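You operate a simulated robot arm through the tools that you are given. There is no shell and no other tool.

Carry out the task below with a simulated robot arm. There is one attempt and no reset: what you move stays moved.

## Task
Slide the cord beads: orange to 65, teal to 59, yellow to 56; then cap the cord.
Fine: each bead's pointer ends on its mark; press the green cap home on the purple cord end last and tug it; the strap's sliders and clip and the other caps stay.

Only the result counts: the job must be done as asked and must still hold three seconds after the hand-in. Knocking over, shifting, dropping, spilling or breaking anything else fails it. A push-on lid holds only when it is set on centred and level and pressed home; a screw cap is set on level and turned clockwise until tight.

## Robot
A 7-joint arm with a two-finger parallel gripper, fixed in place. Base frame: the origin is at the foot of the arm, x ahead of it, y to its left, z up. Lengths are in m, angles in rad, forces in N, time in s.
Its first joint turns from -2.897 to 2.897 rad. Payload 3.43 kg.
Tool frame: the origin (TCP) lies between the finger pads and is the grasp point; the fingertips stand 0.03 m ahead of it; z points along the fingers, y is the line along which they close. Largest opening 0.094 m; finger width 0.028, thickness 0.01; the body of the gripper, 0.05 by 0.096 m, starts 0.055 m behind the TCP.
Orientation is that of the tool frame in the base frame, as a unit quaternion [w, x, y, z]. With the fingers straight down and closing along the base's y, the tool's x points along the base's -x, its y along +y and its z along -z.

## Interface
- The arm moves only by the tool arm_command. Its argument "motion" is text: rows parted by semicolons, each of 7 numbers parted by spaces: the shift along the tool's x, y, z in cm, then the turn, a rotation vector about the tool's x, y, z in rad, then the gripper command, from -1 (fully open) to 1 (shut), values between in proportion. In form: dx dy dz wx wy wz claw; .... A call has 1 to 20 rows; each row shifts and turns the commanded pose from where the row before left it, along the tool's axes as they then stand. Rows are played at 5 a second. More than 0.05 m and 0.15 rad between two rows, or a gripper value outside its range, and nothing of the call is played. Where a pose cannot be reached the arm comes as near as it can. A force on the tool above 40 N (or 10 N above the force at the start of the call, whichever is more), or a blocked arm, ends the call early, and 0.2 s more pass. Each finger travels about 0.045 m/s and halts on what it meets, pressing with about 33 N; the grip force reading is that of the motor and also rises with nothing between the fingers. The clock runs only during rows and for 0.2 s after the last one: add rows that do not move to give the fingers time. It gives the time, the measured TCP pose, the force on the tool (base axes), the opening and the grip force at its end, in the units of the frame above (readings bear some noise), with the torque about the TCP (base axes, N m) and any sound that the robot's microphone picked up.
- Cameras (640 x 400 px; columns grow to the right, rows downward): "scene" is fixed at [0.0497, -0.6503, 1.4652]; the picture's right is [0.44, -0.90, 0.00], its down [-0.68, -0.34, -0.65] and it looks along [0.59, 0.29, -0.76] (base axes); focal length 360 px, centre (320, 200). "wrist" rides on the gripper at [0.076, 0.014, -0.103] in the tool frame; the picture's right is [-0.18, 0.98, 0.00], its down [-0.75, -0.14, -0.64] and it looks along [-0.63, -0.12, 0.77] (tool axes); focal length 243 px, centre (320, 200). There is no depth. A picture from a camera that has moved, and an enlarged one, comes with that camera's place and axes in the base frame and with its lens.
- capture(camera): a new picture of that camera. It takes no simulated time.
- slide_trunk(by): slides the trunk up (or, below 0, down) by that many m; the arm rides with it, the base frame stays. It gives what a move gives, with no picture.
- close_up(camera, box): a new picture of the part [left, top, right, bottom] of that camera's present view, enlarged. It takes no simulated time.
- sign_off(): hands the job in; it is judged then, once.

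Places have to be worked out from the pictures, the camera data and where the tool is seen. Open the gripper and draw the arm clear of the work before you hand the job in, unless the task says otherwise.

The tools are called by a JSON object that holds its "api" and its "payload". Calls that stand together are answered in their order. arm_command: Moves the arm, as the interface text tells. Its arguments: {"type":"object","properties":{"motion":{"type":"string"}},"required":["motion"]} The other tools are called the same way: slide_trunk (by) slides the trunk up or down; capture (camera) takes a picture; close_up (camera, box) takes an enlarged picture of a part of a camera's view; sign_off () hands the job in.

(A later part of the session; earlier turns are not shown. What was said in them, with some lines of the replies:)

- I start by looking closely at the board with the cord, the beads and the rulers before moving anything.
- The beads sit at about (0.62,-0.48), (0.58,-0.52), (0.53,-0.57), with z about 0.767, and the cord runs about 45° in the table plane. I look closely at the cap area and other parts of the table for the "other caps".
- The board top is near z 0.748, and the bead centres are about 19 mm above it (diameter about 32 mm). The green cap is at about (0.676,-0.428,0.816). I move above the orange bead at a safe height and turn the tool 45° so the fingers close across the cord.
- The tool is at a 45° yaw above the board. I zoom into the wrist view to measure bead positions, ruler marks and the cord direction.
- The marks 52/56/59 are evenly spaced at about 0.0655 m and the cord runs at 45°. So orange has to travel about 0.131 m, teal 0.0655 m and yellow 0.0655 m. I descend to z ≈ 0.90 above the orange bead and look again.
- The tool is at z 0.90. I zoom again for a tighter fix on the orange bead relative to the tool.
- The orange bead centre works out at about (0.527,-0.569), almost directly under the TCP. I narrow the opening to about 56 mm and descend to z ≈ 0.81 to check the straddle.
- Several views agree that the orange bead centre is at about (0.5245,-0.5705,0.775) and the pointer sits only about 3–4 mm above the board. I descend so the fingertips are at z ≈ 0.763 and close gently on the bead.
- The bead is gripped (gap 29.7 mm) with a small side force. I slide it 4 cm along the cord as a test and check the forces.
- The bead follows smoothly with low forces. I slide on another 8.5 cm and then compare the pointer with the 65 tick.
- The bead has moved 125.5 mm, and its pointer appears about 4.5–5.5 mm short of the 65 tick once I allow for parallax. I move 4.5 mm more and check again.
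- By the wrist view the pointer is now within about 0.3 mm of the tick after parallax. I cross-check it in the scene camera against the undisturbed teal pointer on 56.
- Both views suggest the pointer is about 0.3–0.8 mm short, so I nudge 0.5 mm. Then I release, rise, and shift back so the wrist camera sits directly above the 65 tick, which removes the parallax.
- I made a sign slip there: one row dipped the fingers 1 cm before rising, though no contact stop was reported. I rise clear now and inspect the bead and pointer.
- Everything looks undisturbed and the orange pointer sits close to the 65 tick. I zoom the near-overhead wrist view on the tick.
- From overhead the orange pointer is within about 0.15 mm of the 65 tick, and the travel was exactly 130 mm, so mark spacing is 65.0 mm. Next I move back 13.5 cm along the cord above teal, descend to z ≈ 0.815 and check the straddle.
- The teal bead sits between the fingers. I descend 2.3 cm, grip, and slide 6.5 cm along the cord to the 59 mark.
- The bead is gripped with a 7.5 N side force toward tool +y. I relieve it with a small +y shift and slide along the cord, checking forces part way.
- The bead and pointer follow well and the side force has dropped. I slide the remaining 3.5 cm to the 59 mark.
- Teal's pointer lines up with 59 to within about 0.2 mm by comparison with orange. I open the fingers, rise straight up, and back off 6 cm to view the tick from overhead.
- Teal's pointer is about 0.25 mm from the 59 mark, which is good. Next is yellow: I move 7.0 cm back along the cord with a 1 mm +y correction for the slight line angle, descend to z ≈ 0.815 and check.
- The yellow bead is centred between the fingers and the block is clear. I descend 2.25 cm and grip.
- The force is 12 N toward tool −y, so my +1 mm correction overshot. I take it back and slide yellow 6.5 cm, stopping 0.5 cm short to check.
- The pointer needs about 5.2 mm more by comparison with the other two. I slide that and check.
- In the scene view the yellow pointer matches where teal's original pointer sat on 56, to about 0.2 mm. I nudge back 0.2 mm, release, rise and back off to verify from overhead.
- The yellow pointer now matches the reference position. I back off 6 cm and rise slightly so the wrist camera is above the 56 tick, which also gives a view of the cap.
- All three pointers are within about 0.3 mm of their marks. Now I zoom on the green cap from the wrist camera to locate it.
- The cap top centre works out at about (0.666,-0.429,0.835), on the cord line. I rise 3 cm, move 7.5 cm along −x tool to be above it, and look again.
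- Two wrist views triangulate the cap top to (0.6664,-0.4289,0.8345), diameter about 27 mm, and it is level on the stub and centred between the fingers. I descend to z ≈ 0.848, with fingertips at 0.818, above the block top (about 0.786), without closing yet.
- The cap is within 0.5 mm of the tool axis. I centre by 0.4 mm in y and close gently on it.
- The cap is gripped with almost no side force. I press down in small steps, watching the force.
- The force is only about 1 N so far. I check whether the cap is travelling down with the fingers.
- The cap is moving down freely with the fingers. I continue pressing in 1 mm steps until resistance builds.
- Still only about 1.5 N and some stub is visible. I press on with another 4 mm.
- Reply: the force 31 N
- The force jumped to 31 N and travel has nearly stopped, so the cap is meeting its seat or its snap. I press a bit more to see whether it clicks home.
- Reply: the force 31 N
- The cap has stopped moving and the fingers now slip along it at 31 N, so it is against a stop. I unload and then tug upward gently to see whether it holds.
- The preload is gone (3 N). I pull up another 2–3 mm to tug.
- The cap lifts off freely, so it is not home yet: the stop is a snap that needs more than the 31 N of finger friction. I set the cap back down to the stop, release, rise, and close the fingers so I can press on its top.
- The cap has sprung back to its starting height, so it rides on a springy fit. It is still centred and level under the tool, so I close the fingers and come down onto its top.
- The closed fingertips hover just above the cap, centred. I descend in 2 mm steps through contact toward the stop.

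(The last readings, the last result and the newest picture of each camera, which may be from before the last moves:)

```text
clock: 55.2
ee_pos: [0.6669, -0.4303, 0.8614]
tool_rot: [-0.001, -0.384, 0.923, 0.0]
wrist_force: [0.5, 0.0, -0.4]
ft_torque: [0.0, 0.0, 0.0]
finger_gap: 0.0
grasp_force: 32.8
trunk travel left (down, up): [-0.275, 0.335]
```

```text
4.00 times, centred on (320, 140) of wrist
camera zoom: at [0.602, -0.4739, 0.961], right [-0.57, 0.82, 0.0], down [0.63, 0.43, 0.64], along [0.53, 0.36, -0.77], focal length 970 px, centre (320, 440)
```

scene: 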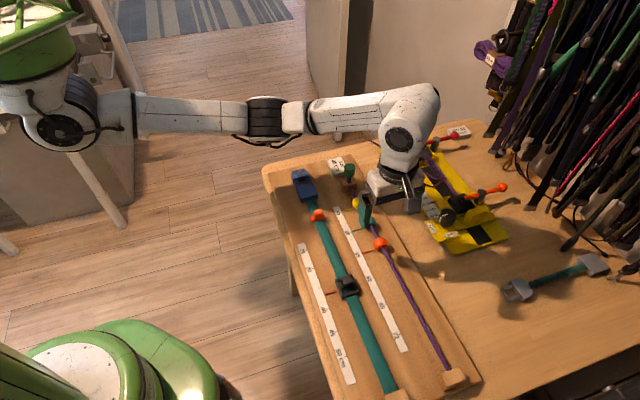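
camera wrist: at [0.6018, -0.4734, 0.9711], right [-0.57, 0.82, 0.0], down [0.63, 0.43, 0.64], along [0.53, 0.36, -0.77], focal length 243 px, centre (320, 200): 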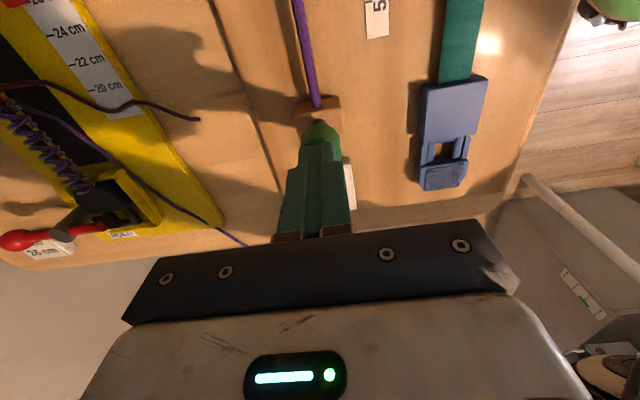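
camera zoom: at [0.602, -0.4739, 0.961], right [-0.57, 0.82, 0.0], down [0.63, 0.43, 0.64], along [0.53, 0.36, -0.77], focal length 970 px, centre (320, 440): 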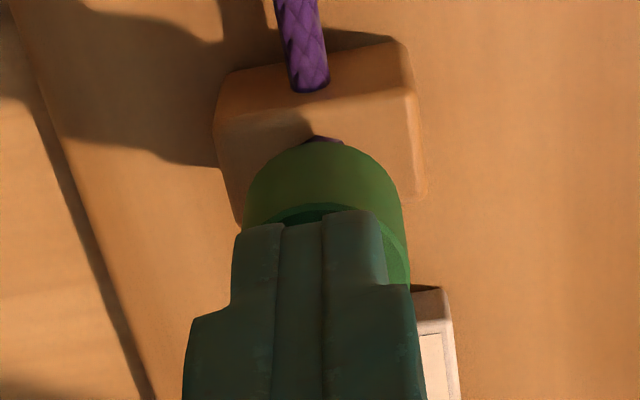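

The cap is going down under the fingertips with almost no force. I continue to the stop and then build up the force.

{"api": "arm_command", "payload": {"motion": "0 0 0.1 0 0 0 1; 0 0 0.1 0 0 0 1; 0 0 0.1 0 0 0 1; 0 0 0.1 0 0 0 1; 0 0 0.1 0 0 0 1; 0 0 0 0 0 0 1"}}

{"api": "close_up", "payload": {"camera": "scene", "box": [330, 145, 370, 195]}}

```text
clock: 56.6
ee_pos: [0.6667, -0.4291, 0.8572]
tool_rot: [0.0, -0.383, 0.924, -0.002]
wrist_force: [2.5, -1.6, 35.1]
ft_torque: [0.0, -0.13, -0.01]
finger_gap: 0.0
grasp_force: 33.4
trunk travel left (down, up): [-0.275, 0.335]
```

```text
8.00 times, centred on (350, 170) of scene
camera zoom: at [0.0497, -0.6503, 1.4652], right [0.44, -0.9, 0.0], down [-0.68, -0.34, -0.65], along [0.59, 0.29, -0.76], focal length 2881 px, centre (80, 440)
```

zoom: 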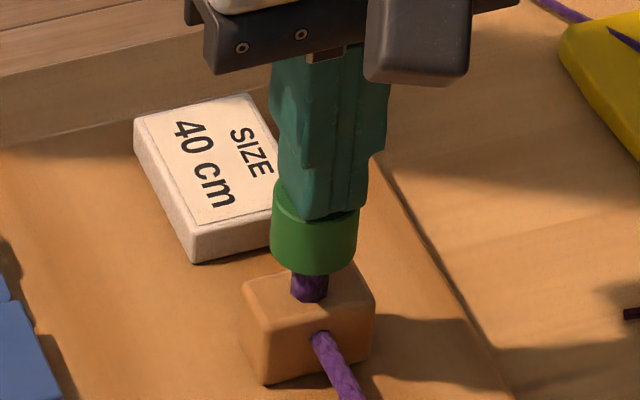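

At 35 N the cap sits at the same stop. I push a little harder in 0.4 mm increments.

{"api": "arm_command", "payload": {"motion": "0 0 0.04 0 0 0 1; 0 0 0.04 0 0 0 1; 0 0 0 0 0 0 1; 0 0 0 0 0 0 1"}}

{"api": "close_up", "payload": {"camera": "scene", "box": [330, 145, 370, 195]}}

```text
clock: 57.3
ee_pos: [0.6668, -0.43, 0.8585]
tool_rot: [0.0, -0.383, 0.924, -0.003]
wrist_force: [-5.5, 2.9, 15.7]
ft_torque: [0.14, 0.18, 0.01]
finger_gap: 0.0
grasp_force: 33.0
trunk travel left (down, up): [-0.275, 0.335]
stopped in row 3: the force on the tool passed its limit at 46 N (the readings are from after the stop); the commanded pose is now the measured one
```

```text
8.00 times, centred on (350, 170) of scene
camera zoom: at [0.0497, -0.6503, 1.4652], right [0.44, -0.9, 0.0], down [-0.68, -0.34, -0.65], along [0.59, 0.29, -0.76], focal length 2881 px, centre (80, 440)
```

zoom: 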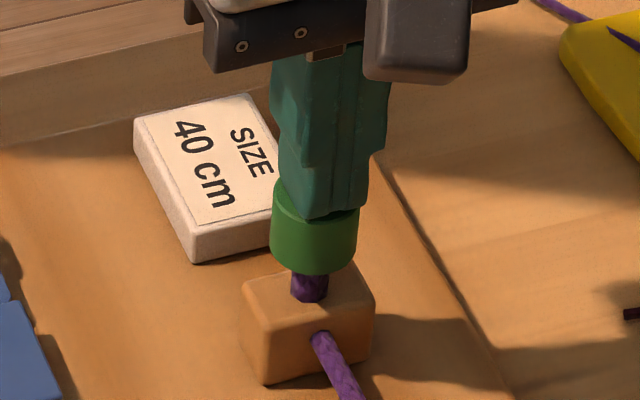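

The press peaked at 46 N. I lift the fingers 1.5 cm to see whether the cap now stays down.

{"api": "arm_command", "payload": {"motion": "0 0 -0.3 0 0 0 1; 0 0 -0.6 0 0 0 1; 0 0 -0.6 0 0 0 1; 0 0 0 0 0 0 1"}}

{"api": "close_up", "payload": {"camera": "scene", "box": [330, 145, 370, 195]}}

{"api": "close_up", "payload": {"camera": "wrist", "box": [260, 90, 380, 190]}}

```text
clock: 58.3
ee_pos: [0.6669, -0.4305, 0.8702]
tool_rot: [-0.001, -0.383, 0.924, -0.001]
wrist_force: [0.2, 0.8, -0.1]
ft_torque: [0.02, 0.01, -0.01]
finger_gap: 0.0001
grasp_force: 33.5
trunk travel left (down, up): [-0.275, 0.335]
```

```text
8.00 times, centred on (350, 170) of scene
camera zoom: at [0.0497, -0.6503, 1.4652], right [0.44, -0.9, 0.0], down [-0.68, -0.34, -0.65], along [0.59, 0.29, -0.76], focal length 2881 px, centre (80, 440)
```

zoom: 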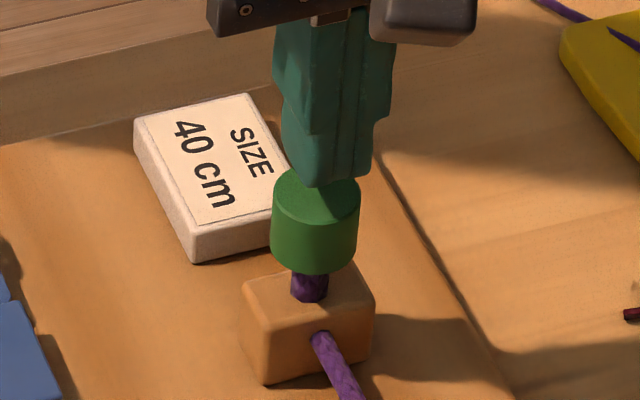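

```text
4.00 times, centred on (320, 140) of wrist
camera zoom: at [0.6024, -0.4734, 0.9725], right [-0.57, 0.82, 0.0], down [0.63, 0.44, 0.64], along [0.53, 0.36, -0.77], focal length 970 px, centre (320, 440)
```

zoom: 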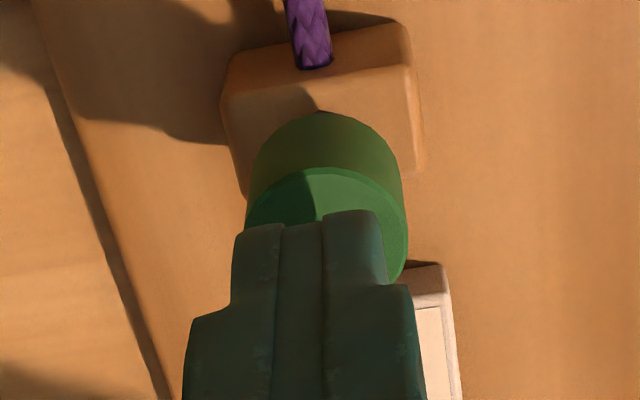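

The cap now stays down at the lower position, where before it sprang back up. I open the fingers, descend around it, grip it and tug gently.

{"api": "arm_command", "payload": {"motion": "0 0 -0.5 0 0 0 0.5; 0 0 0 0 0 0 -0.19; 0 0 0 0 0 0 -0.19; 0 0 0 0 0 0 -0.19; 0 0 0 0 0 0 -0.19; 0 0 1 0 0 0 -0.19; 0 0 1 0 0 0 -0.19; 0 0 1.2 0 0 0 -0.19; 0 0 0 0 0 0 -0.19; 0 0 0 0 0 0 -0.19"}}

{"api": "close_up", "payload": {"camera": "wrist", "box": [230, 110, 410, 230]}}

{"api": "close_up", "payload": {"camera": "scene", "box": [330, 155, 370, 195]}}

```text
clock: 60.5
ee_pos: [0.6676, -0.4291, 0.8444]
tool_rot: [-0.001, -0.384, 0.923, -0.002]
wrist_force: [-0.3, -0.2, 0.6]
ft_torque: [-0.01, 0.01, 0.01]
finger_gap: 0.0557
grasp_force: 0.2
trunk travel left (down, up): [-0.275, 0.335]
```

```text
3.33 times, centred on (320, 170) of wrist
camera zoom: at [0.6026, -0.4735, 0.9457], right [-0.57, 0.82, 0.0], down [0.63, 0.44, 0.64], along [0.53, 0.36, -0.77], focal length 809 px, centre (320, 300)
```

zoom: 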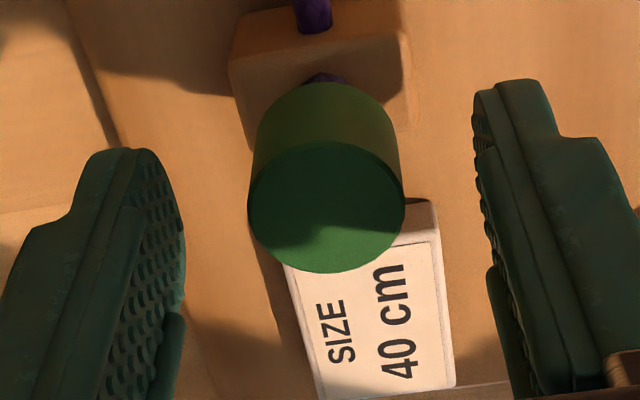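

```text
10.00 times, centred on (350, 175) of scene
camera zoom: at [0.0497, -0.6503, 1.4652], right [0.44, -0.9, 0.0], down [-0.68, -0.34, -0.65], along [0.59, 0.29, -0.76], focal length 3601 px, centre (20, 450)
```

zoom: 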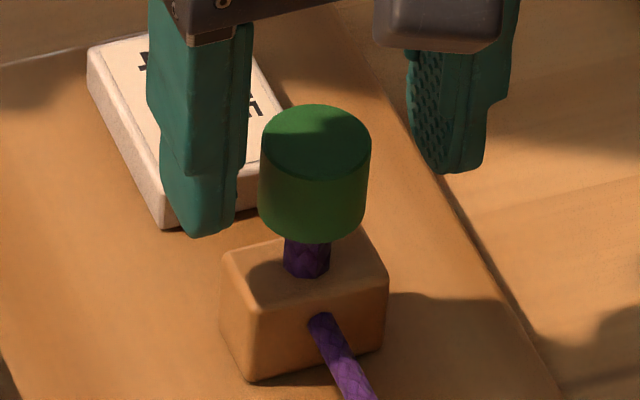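

The cap holds at the pressed-down height and sits about 0.8 mm to tool +y. I centre, grip it, and tug up in half-millimetre steps.

{"api": "arm_command", "payload": {"motion": "-0.05 0.08 0 0 0 0 -0.19; 0 0 0 0 0 0 0.1; 0 0 0 0 0 0 0.3; 0 0 0 0 0 0 0.4; 0 0 0 0 0 0 0.5; 0 0 0 0 0 0 0.55; 0 0 0 0 0 0 0.55"}}

{"api": "close_up", "payload": {"camera": "scene", "box": [330, 155, 370, 195]}}

```text
clock: 62.1
ee_pos: [0.6665, -0.4299, 0.8446]
tool_rot: [0.001, -0.384, 0.923, -0.002]
wrist_force: [1.4, -1.4, 0.1]
ft_torque: [-0.06, -0.06, 0.0]
finger_gap: 0.0259
grasp_force: 33.5
trunk travel left (down, up): [-0.275, 0.335]
```

```text
10.00 times, centred on (350, 175) of scene
camera zoom: at [0.0497, -0.6503, 1.4652], right [0.44, -0.9, 0.0], down [-0.68, -0.34, -0.65], along [0.59, 0.29, -0.76], focal length 3601 px, centre (20, 450)
```

zoom: 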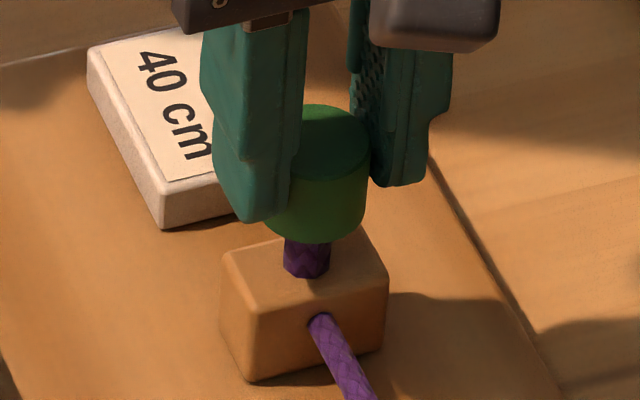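

The grip is centred. Now I tug upward by 1 mm and read the force.

{"api": "arm_command", "payload": {"motion": "0 0 -0.05 0 0 0 0.55; 0 0 -0.05 0 0 0 0.55; 0 0 0 0 0 0 0.55"}}

{"api": "close_up", "payload": {"camera": "scene", "box": [330, 155, 370, 195]}}

```text
clock: 62.9
ee_pos: [0.6677, -0.4292, 0.8447]
tool_rot: [-0.001, -0.383, 0.924, -0.001]
wrist_force: [0.7, -2.2, -7.7]
ft_torque: [-0.02, 0.0, 0.02]
finger_gap: 0.026
grasp_force: 32.9
trunk travel left (down, up): [-0.275, 0.335]
```

```text
10.00 times, centred on (350, 175) of scene
camera zoom: at [0.0497, -0.6503, 1.4652], right [0.44, -0.9, 0.0], down [-0.68, -0.34, -0.65], along [0.59, 0.29, -0.76], focal length 3601 px, centre (20, 450)
```

zoom: 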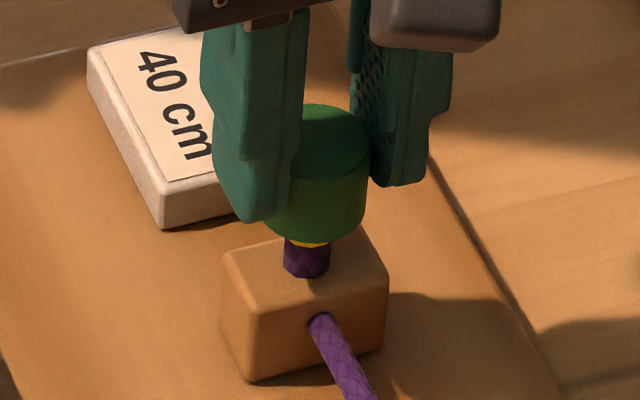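

The cap holds against a 7.7 N pull, and a yellow ring has appeared under it. I look closer before doing anything else.

{"api": "close_up", "payload": {"camera": "scene", "box": [340, 165, 360, 185]}}

{"api": "close_up", "payload": {"camera": "wrist", "box": [290, 110, 350, 160]}}

{"api": "capture", "payload": {"camera": "scene"}}

```text
16.00 times, centred on (350, 175) of scene
camera zoom: at [0.0497, -0.6503, 1.4652], right [0.44, -0.9, 0.0], down [-0.68, -0.34, -0.65], along [0.59, 0.29, -0.76], focal length 5762 px, centre (-160, 600)
```

zoom: 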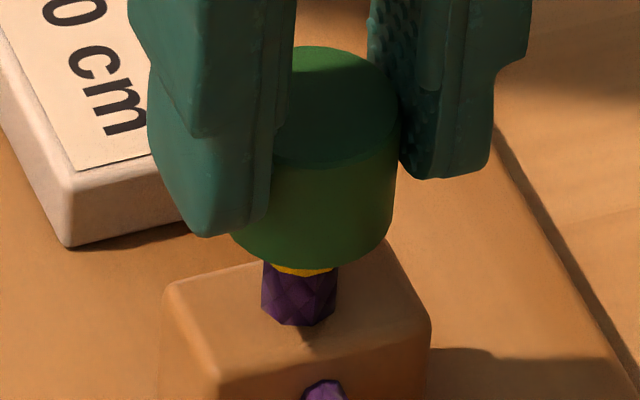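

```text
8.00 times, centred on (320, 135) of wrist
camera zoom: at [0.6024, -0.473, 0.946], right [-0.57, 0.82, 0.0], down [0.63, 0.44, 0.64], along [0.53, 0.36, -0.77], focal length 1941 px, centre (320, 720)
```

zoom: 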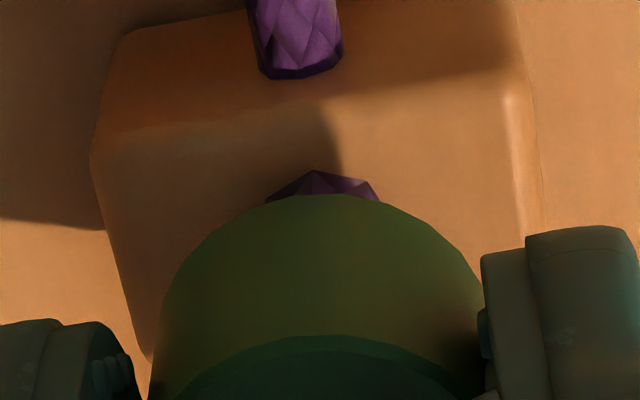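

```text
taken
```

scene: 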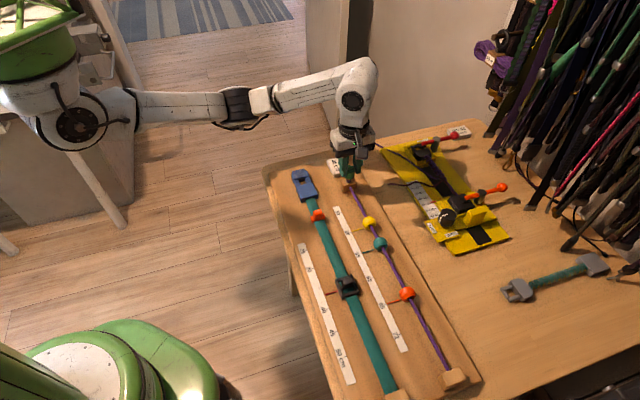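

The ring shows at the cap's lower edge while it is under tension. I relax the pull to zero force and see whether the ring stays.

{"api": "arm_command", "payload": {"motion": "0 0 0.05 0 0 0 0.55; 0 0 0.03 0 0 0 0.55; 0 0 0 0 0 0 0.55"}}

{"api": "close_up", "payload": {"camera": "scene", "box": [340, 165, 360, 185]}}

```text
clock: 63.7
ee_pos: [0.668, -0.4279, 0.8448]
tool_rot: [0.0, -0.383, 0.924, -0.002]
wrist_force: [0.5, -1.1, -2.9]
ft_torque: [0.03, 0.01, -0.01]
finger_gap: 0.0259
grasp_force: 32.8
trunk travel left (down, up): [-0.275, 0.335]
```

```text
16.00 times, centred on (350, 175) of scene
camera zoom: at [0.0497, -0.6503, 1.4652], right [0.44, -0.9, 0.0], down [-0.68, -0.34, -0.65], along [0.59, 0.29, -0.76], focal length 5762 px, centre (-160, 600)
```

zoom: 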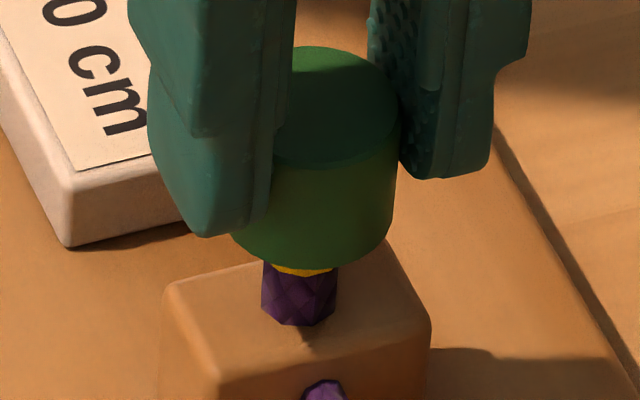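

The ring stays and the cap hasn't moved. Before pressing it lifted at about 0 N, and now it holds against a tug, so it is locked with the ring shown as a result of the tug. I release and rise clear.

{"api": "arm_command", "payload": {"motion": "0 0 0.02 0 0 0 0.55; 0 0 0 0 0 0 0.3; 0 0 0 0 0 0 0; 0 0 0 0 0 0 -0.19; 0 0 0 0 0 0 -0.19; 0 0 0 0 0 0 -0.19; 0 0 -1 0 0 0 -0.19; 0 0 -2 0 0 0 -0.19; 0 0 -2.5 0 0 0 -0.19; 0 0 -2.5 0 0 0 -0.19; 0 0 0 0 0 0 -0.19"}}

{"api": "close_up", "payload": {"camera": "scene", "box": [340, 165, 360, 185]}}

{"api": "close_up", "payload": {"camera": "wrist", "box": [270, 60, 370, 140]}}

```text
clock: 66.1
ee_pos: [0.6675, -0.4288, 0.9246]
tool_rot: [0.001, -0.383, 0.924, -0.003]
wrist_force: [0.1, -0.3, -0.6]
ft_torque: [-0.01, 0.0, 0.03]
finger_gap: 0.056
grasp_force: 0.1
trunk travel left (down, up): [-0.275, 0.335]
```

```text
16.00 times, centred on (350, 175) of scene
camera zoom: at [0.0497, -0.6503, 1.4652], right [0.44, -0.9, 0.0], down [-0.68, -0.34, -0.65], along [0.59, 0.29, -0.76], focal length 5762 px, centre (-160, 600)
```

zoom: 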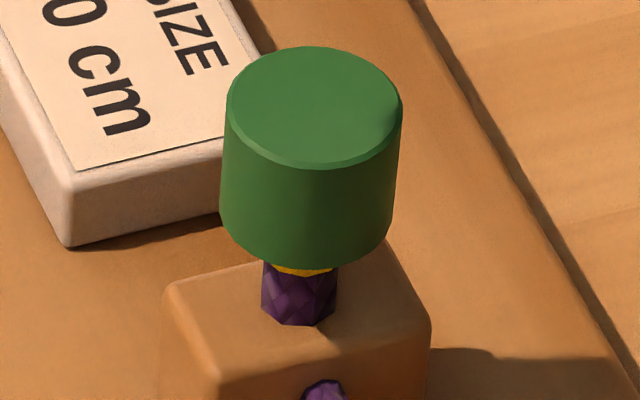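

```text
5.00 times, centred on (320, 100) of wrist
camera zoom: at [0.6024, -0.4725, 1.0259], right [-0.57, 0.82, 0.0], down [0.63, 0.44, 0.64], along [0.53, 0.36, -0.77], focal length 1213 px, centre (320, 700)
```

zoom: 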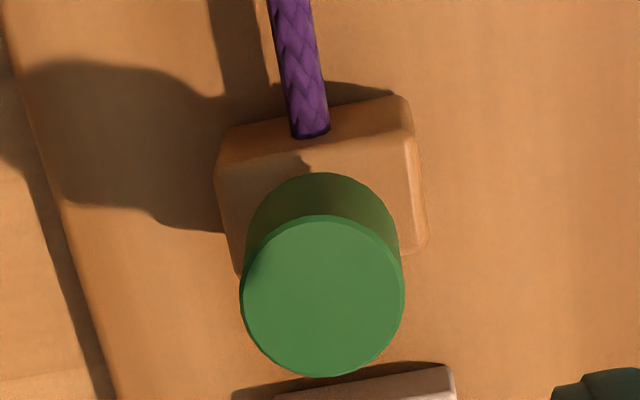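

The cap stays put with the ring showing. I compare its height with the earlier pressed images using the same crops.

{"api": "close_up", "payload": {"camera": "scene", "box": [330, 155, 370, 195]}}

{"api": "close_up", "payload": {"camera": "scene", "box": [330, 145, 370, 195]}}

```text
10.00 times, centred on (350, 175) of scene
camera zoom: at [0.0497, -0.6503, 1.4652], right [0.44, -0.9, 0.0], down [-0.68, -0.34, -0.65], along [0.59, 0.29, -0.76], focal length 3601 px, centre (20, 450)
```

zoom: 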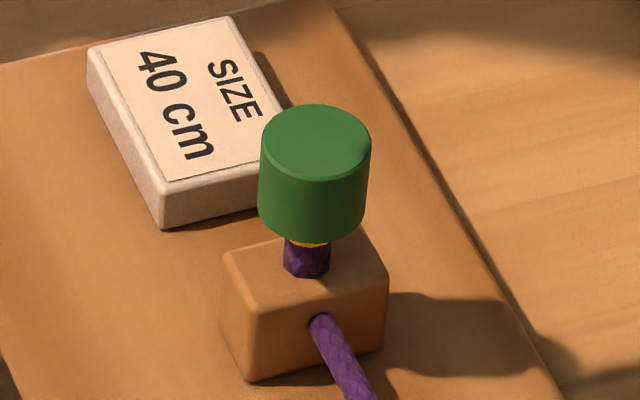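

```text
8.00 times, centred on (350, 170) of scene
camera zoom: at [0.0497, -0.6503, 1.4652], right [0.44, -0.9, 0.0], down [-0.68, -0.34, -0.65], along [0.59, 0.29, -0.76], focal length 2881 px, centre (80, 440)
```

zoom: 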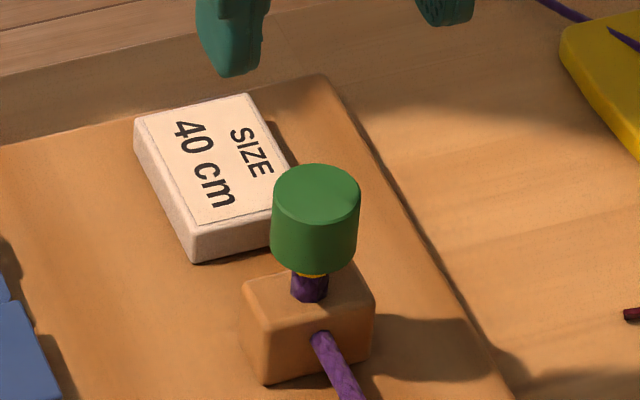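

The cap is at the same height before and after the tug, so the ring did not come from it slipping: it is the lasting mark of the tug on a locked cap. I raise the arm clear and re-verify the beads and the rest of the table.

{"api": "arm_command", "payload": {"motion": "0 0 -2.5 0 0 0 -0.19; 0 0 -2.5 0 0 0 -0.5; 0 0 -2.5 0 0 0 -1; 0 0 -2.5 0 0 0 -1; 0 0 -2.5 0 0 0 -1; 0 0 -2.5 0 0 0 -1; 0 0 -2.5 0 0 0 -1; 0 0 0 0 0 0 -1; 0 0 0 0 0 0 -1"}}

{"api": "capture", "payload": {"camera": "scene"}}

{"api": "close_up", "payload": {"camera": "scene", "box": [330, 150, 450, 330]}}

{"api": "close_up", "payload": {"camera": "scene", "box": [355, 250, 385, 270]}}

{"api": "close_up", "payload": {"camera": "scene", "box": [378, 300, 408, 320]}}

{"api": "close_up", "payload": {"camera": "scene", "box": [340, 222, 370, 242]}}

{"api": "close_up", "payload": {"camera": "scene", "box": [340, 165, 360, 185]}}

```text
clock: 68.1
ee_pos: [0.6663, -0.4279, 1.0988]
tool_rot: [-0.001, -0.384, 0.923, -0.002]
wrist_force: [0.2, -0.3, -0.8]
ft_torque: [0.02, -0.02, 0.0]
finger_gap: 0.094
grasp_force: 0.0
trunk travel left (down, up): [-0.275, 0.335]
```

```text
taken
```

scene: 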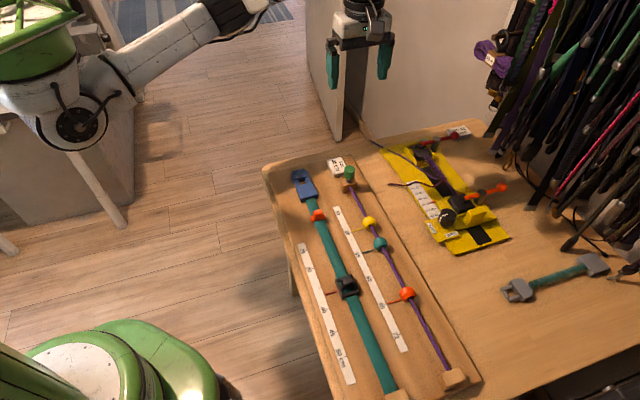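

```text
2.22 times, centred on (390, 240) of scene
camera zoom: at [0.0497, -0.6503, 1.4652], right [0.44, -0.9, 0.0], down [-0.68, -0.34, -0.65], along [0.59, 0.29, -0.76], focal length 800 px, centre (164, 111)
```

zoom: 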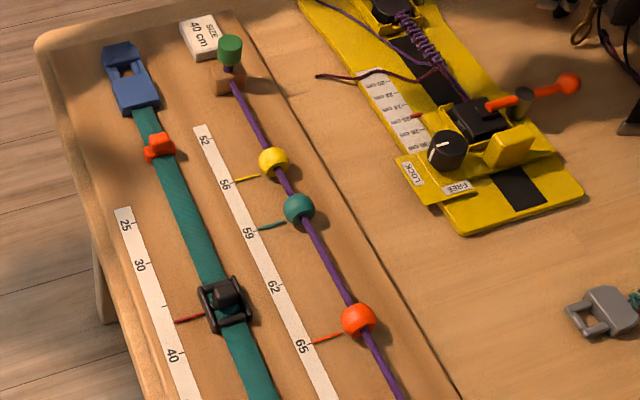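

```text
16.00 times, centred on (370, 260) of scene
camera zoom: at [0.0497, -0.6503, 1.4652], right [0.44, -0.9, 0.0], down [-0.68, -0.34, -0.65], along [0.59, 0.29, -0.76], focal length 5762 px, centre (-480, -760)
```

zoom: 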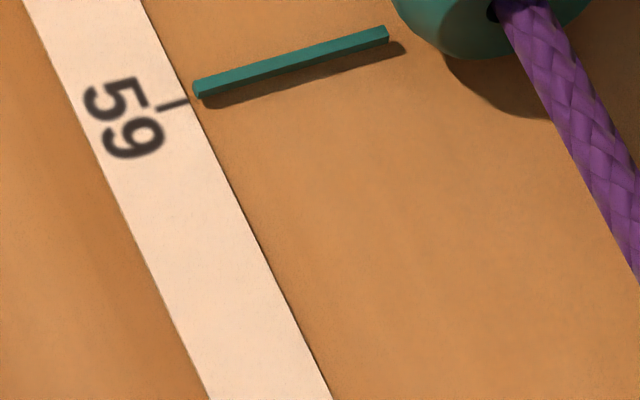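

```text
16.00 times, centred on (393, 310) of scene
camera zoom: at [0.0497, -0.6503, 1.4652], right [0.44, -0.9, 0.0], down [-0.68, -0.34, -0.65], along [0.59, 0.29, -0.76], focal length 5762 px, centre (-848, -1560)
```

zoom: 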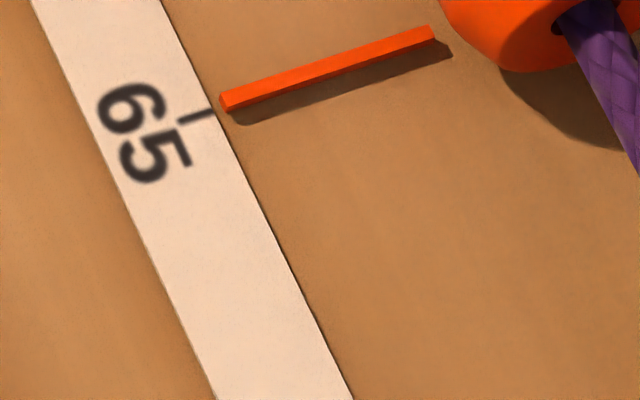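

```text
16.00 times, centred on (355, 232) of scene
camera zoom: at [0.0497, -0.6503, 1.4652], right [0.44, -0.9, 0.0], down [-0.68, -0.34, -0.65], along [0.59, 0.29, -0.76], focal length 5762 px, centre (-240, -312)
```

zoom: 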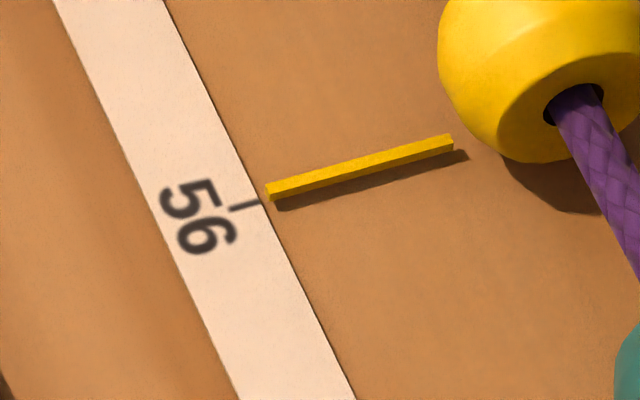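

```text
16.00 times, centred on (350, 175) of scene
camera zoom: at [0.0497, -0.6503, 1.4652], right [0.44, -0.9, 0.0], down [-0.68, -0.34, -0.65], along [0.59, 0.29, -0.76], focal length 5762 px, centre (-160, 600)
```

zoom: 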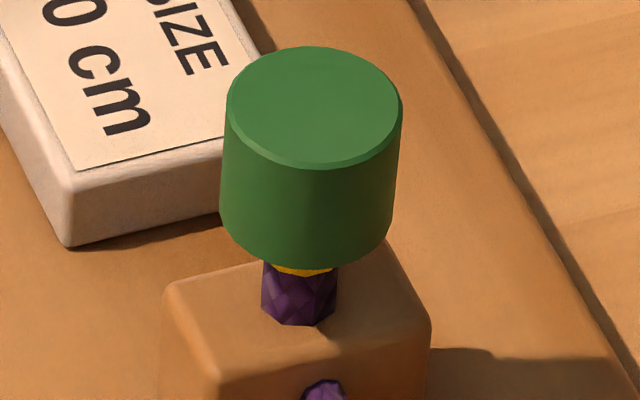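

The pointers read orange on 65, teal on 59 and yellow on 56. The green cap is seated with its tug ring showing, the strap, clip and other parts look unchanged, and the arm is open and clear. I hand in the job.

{"api": "sign_off", "payload": {}}

```text
The job is handed in.
```

I moved the three beads to their marks, pressed the green cap on and tugged it, then handed the job in. No verdict came back with the hand-in.

- **Beads:** orange is on 65, teal on 59 and yellow on 56. Each pointer is within about 0.3 mm of its mark, checked from above for each bead and again in the scene camera at the end.
- **Cap:** my first press, gripping the cap's sides, let it spring back up. Pressing on its top with closed fingers, up to 46 N, made it stay down.
- **Tug:** the cap held against a pull of about 7.7 N and did not move. A yellow ring appeared under it at that moment and stayed. I took this as the sign of a locked, tugged cap, but nothing confirmed what the ring means.
- **Other items:** the strap's sliders and clip and the other parts on the table look unchanged.
- **Slip:** after releasing the orange bead I sent the open fingers about 1 cm down instead of up, close to the board. No contact was reported, and later pictures showed nothing had shifted.

The gripper is open and the arm is well clear of the work.
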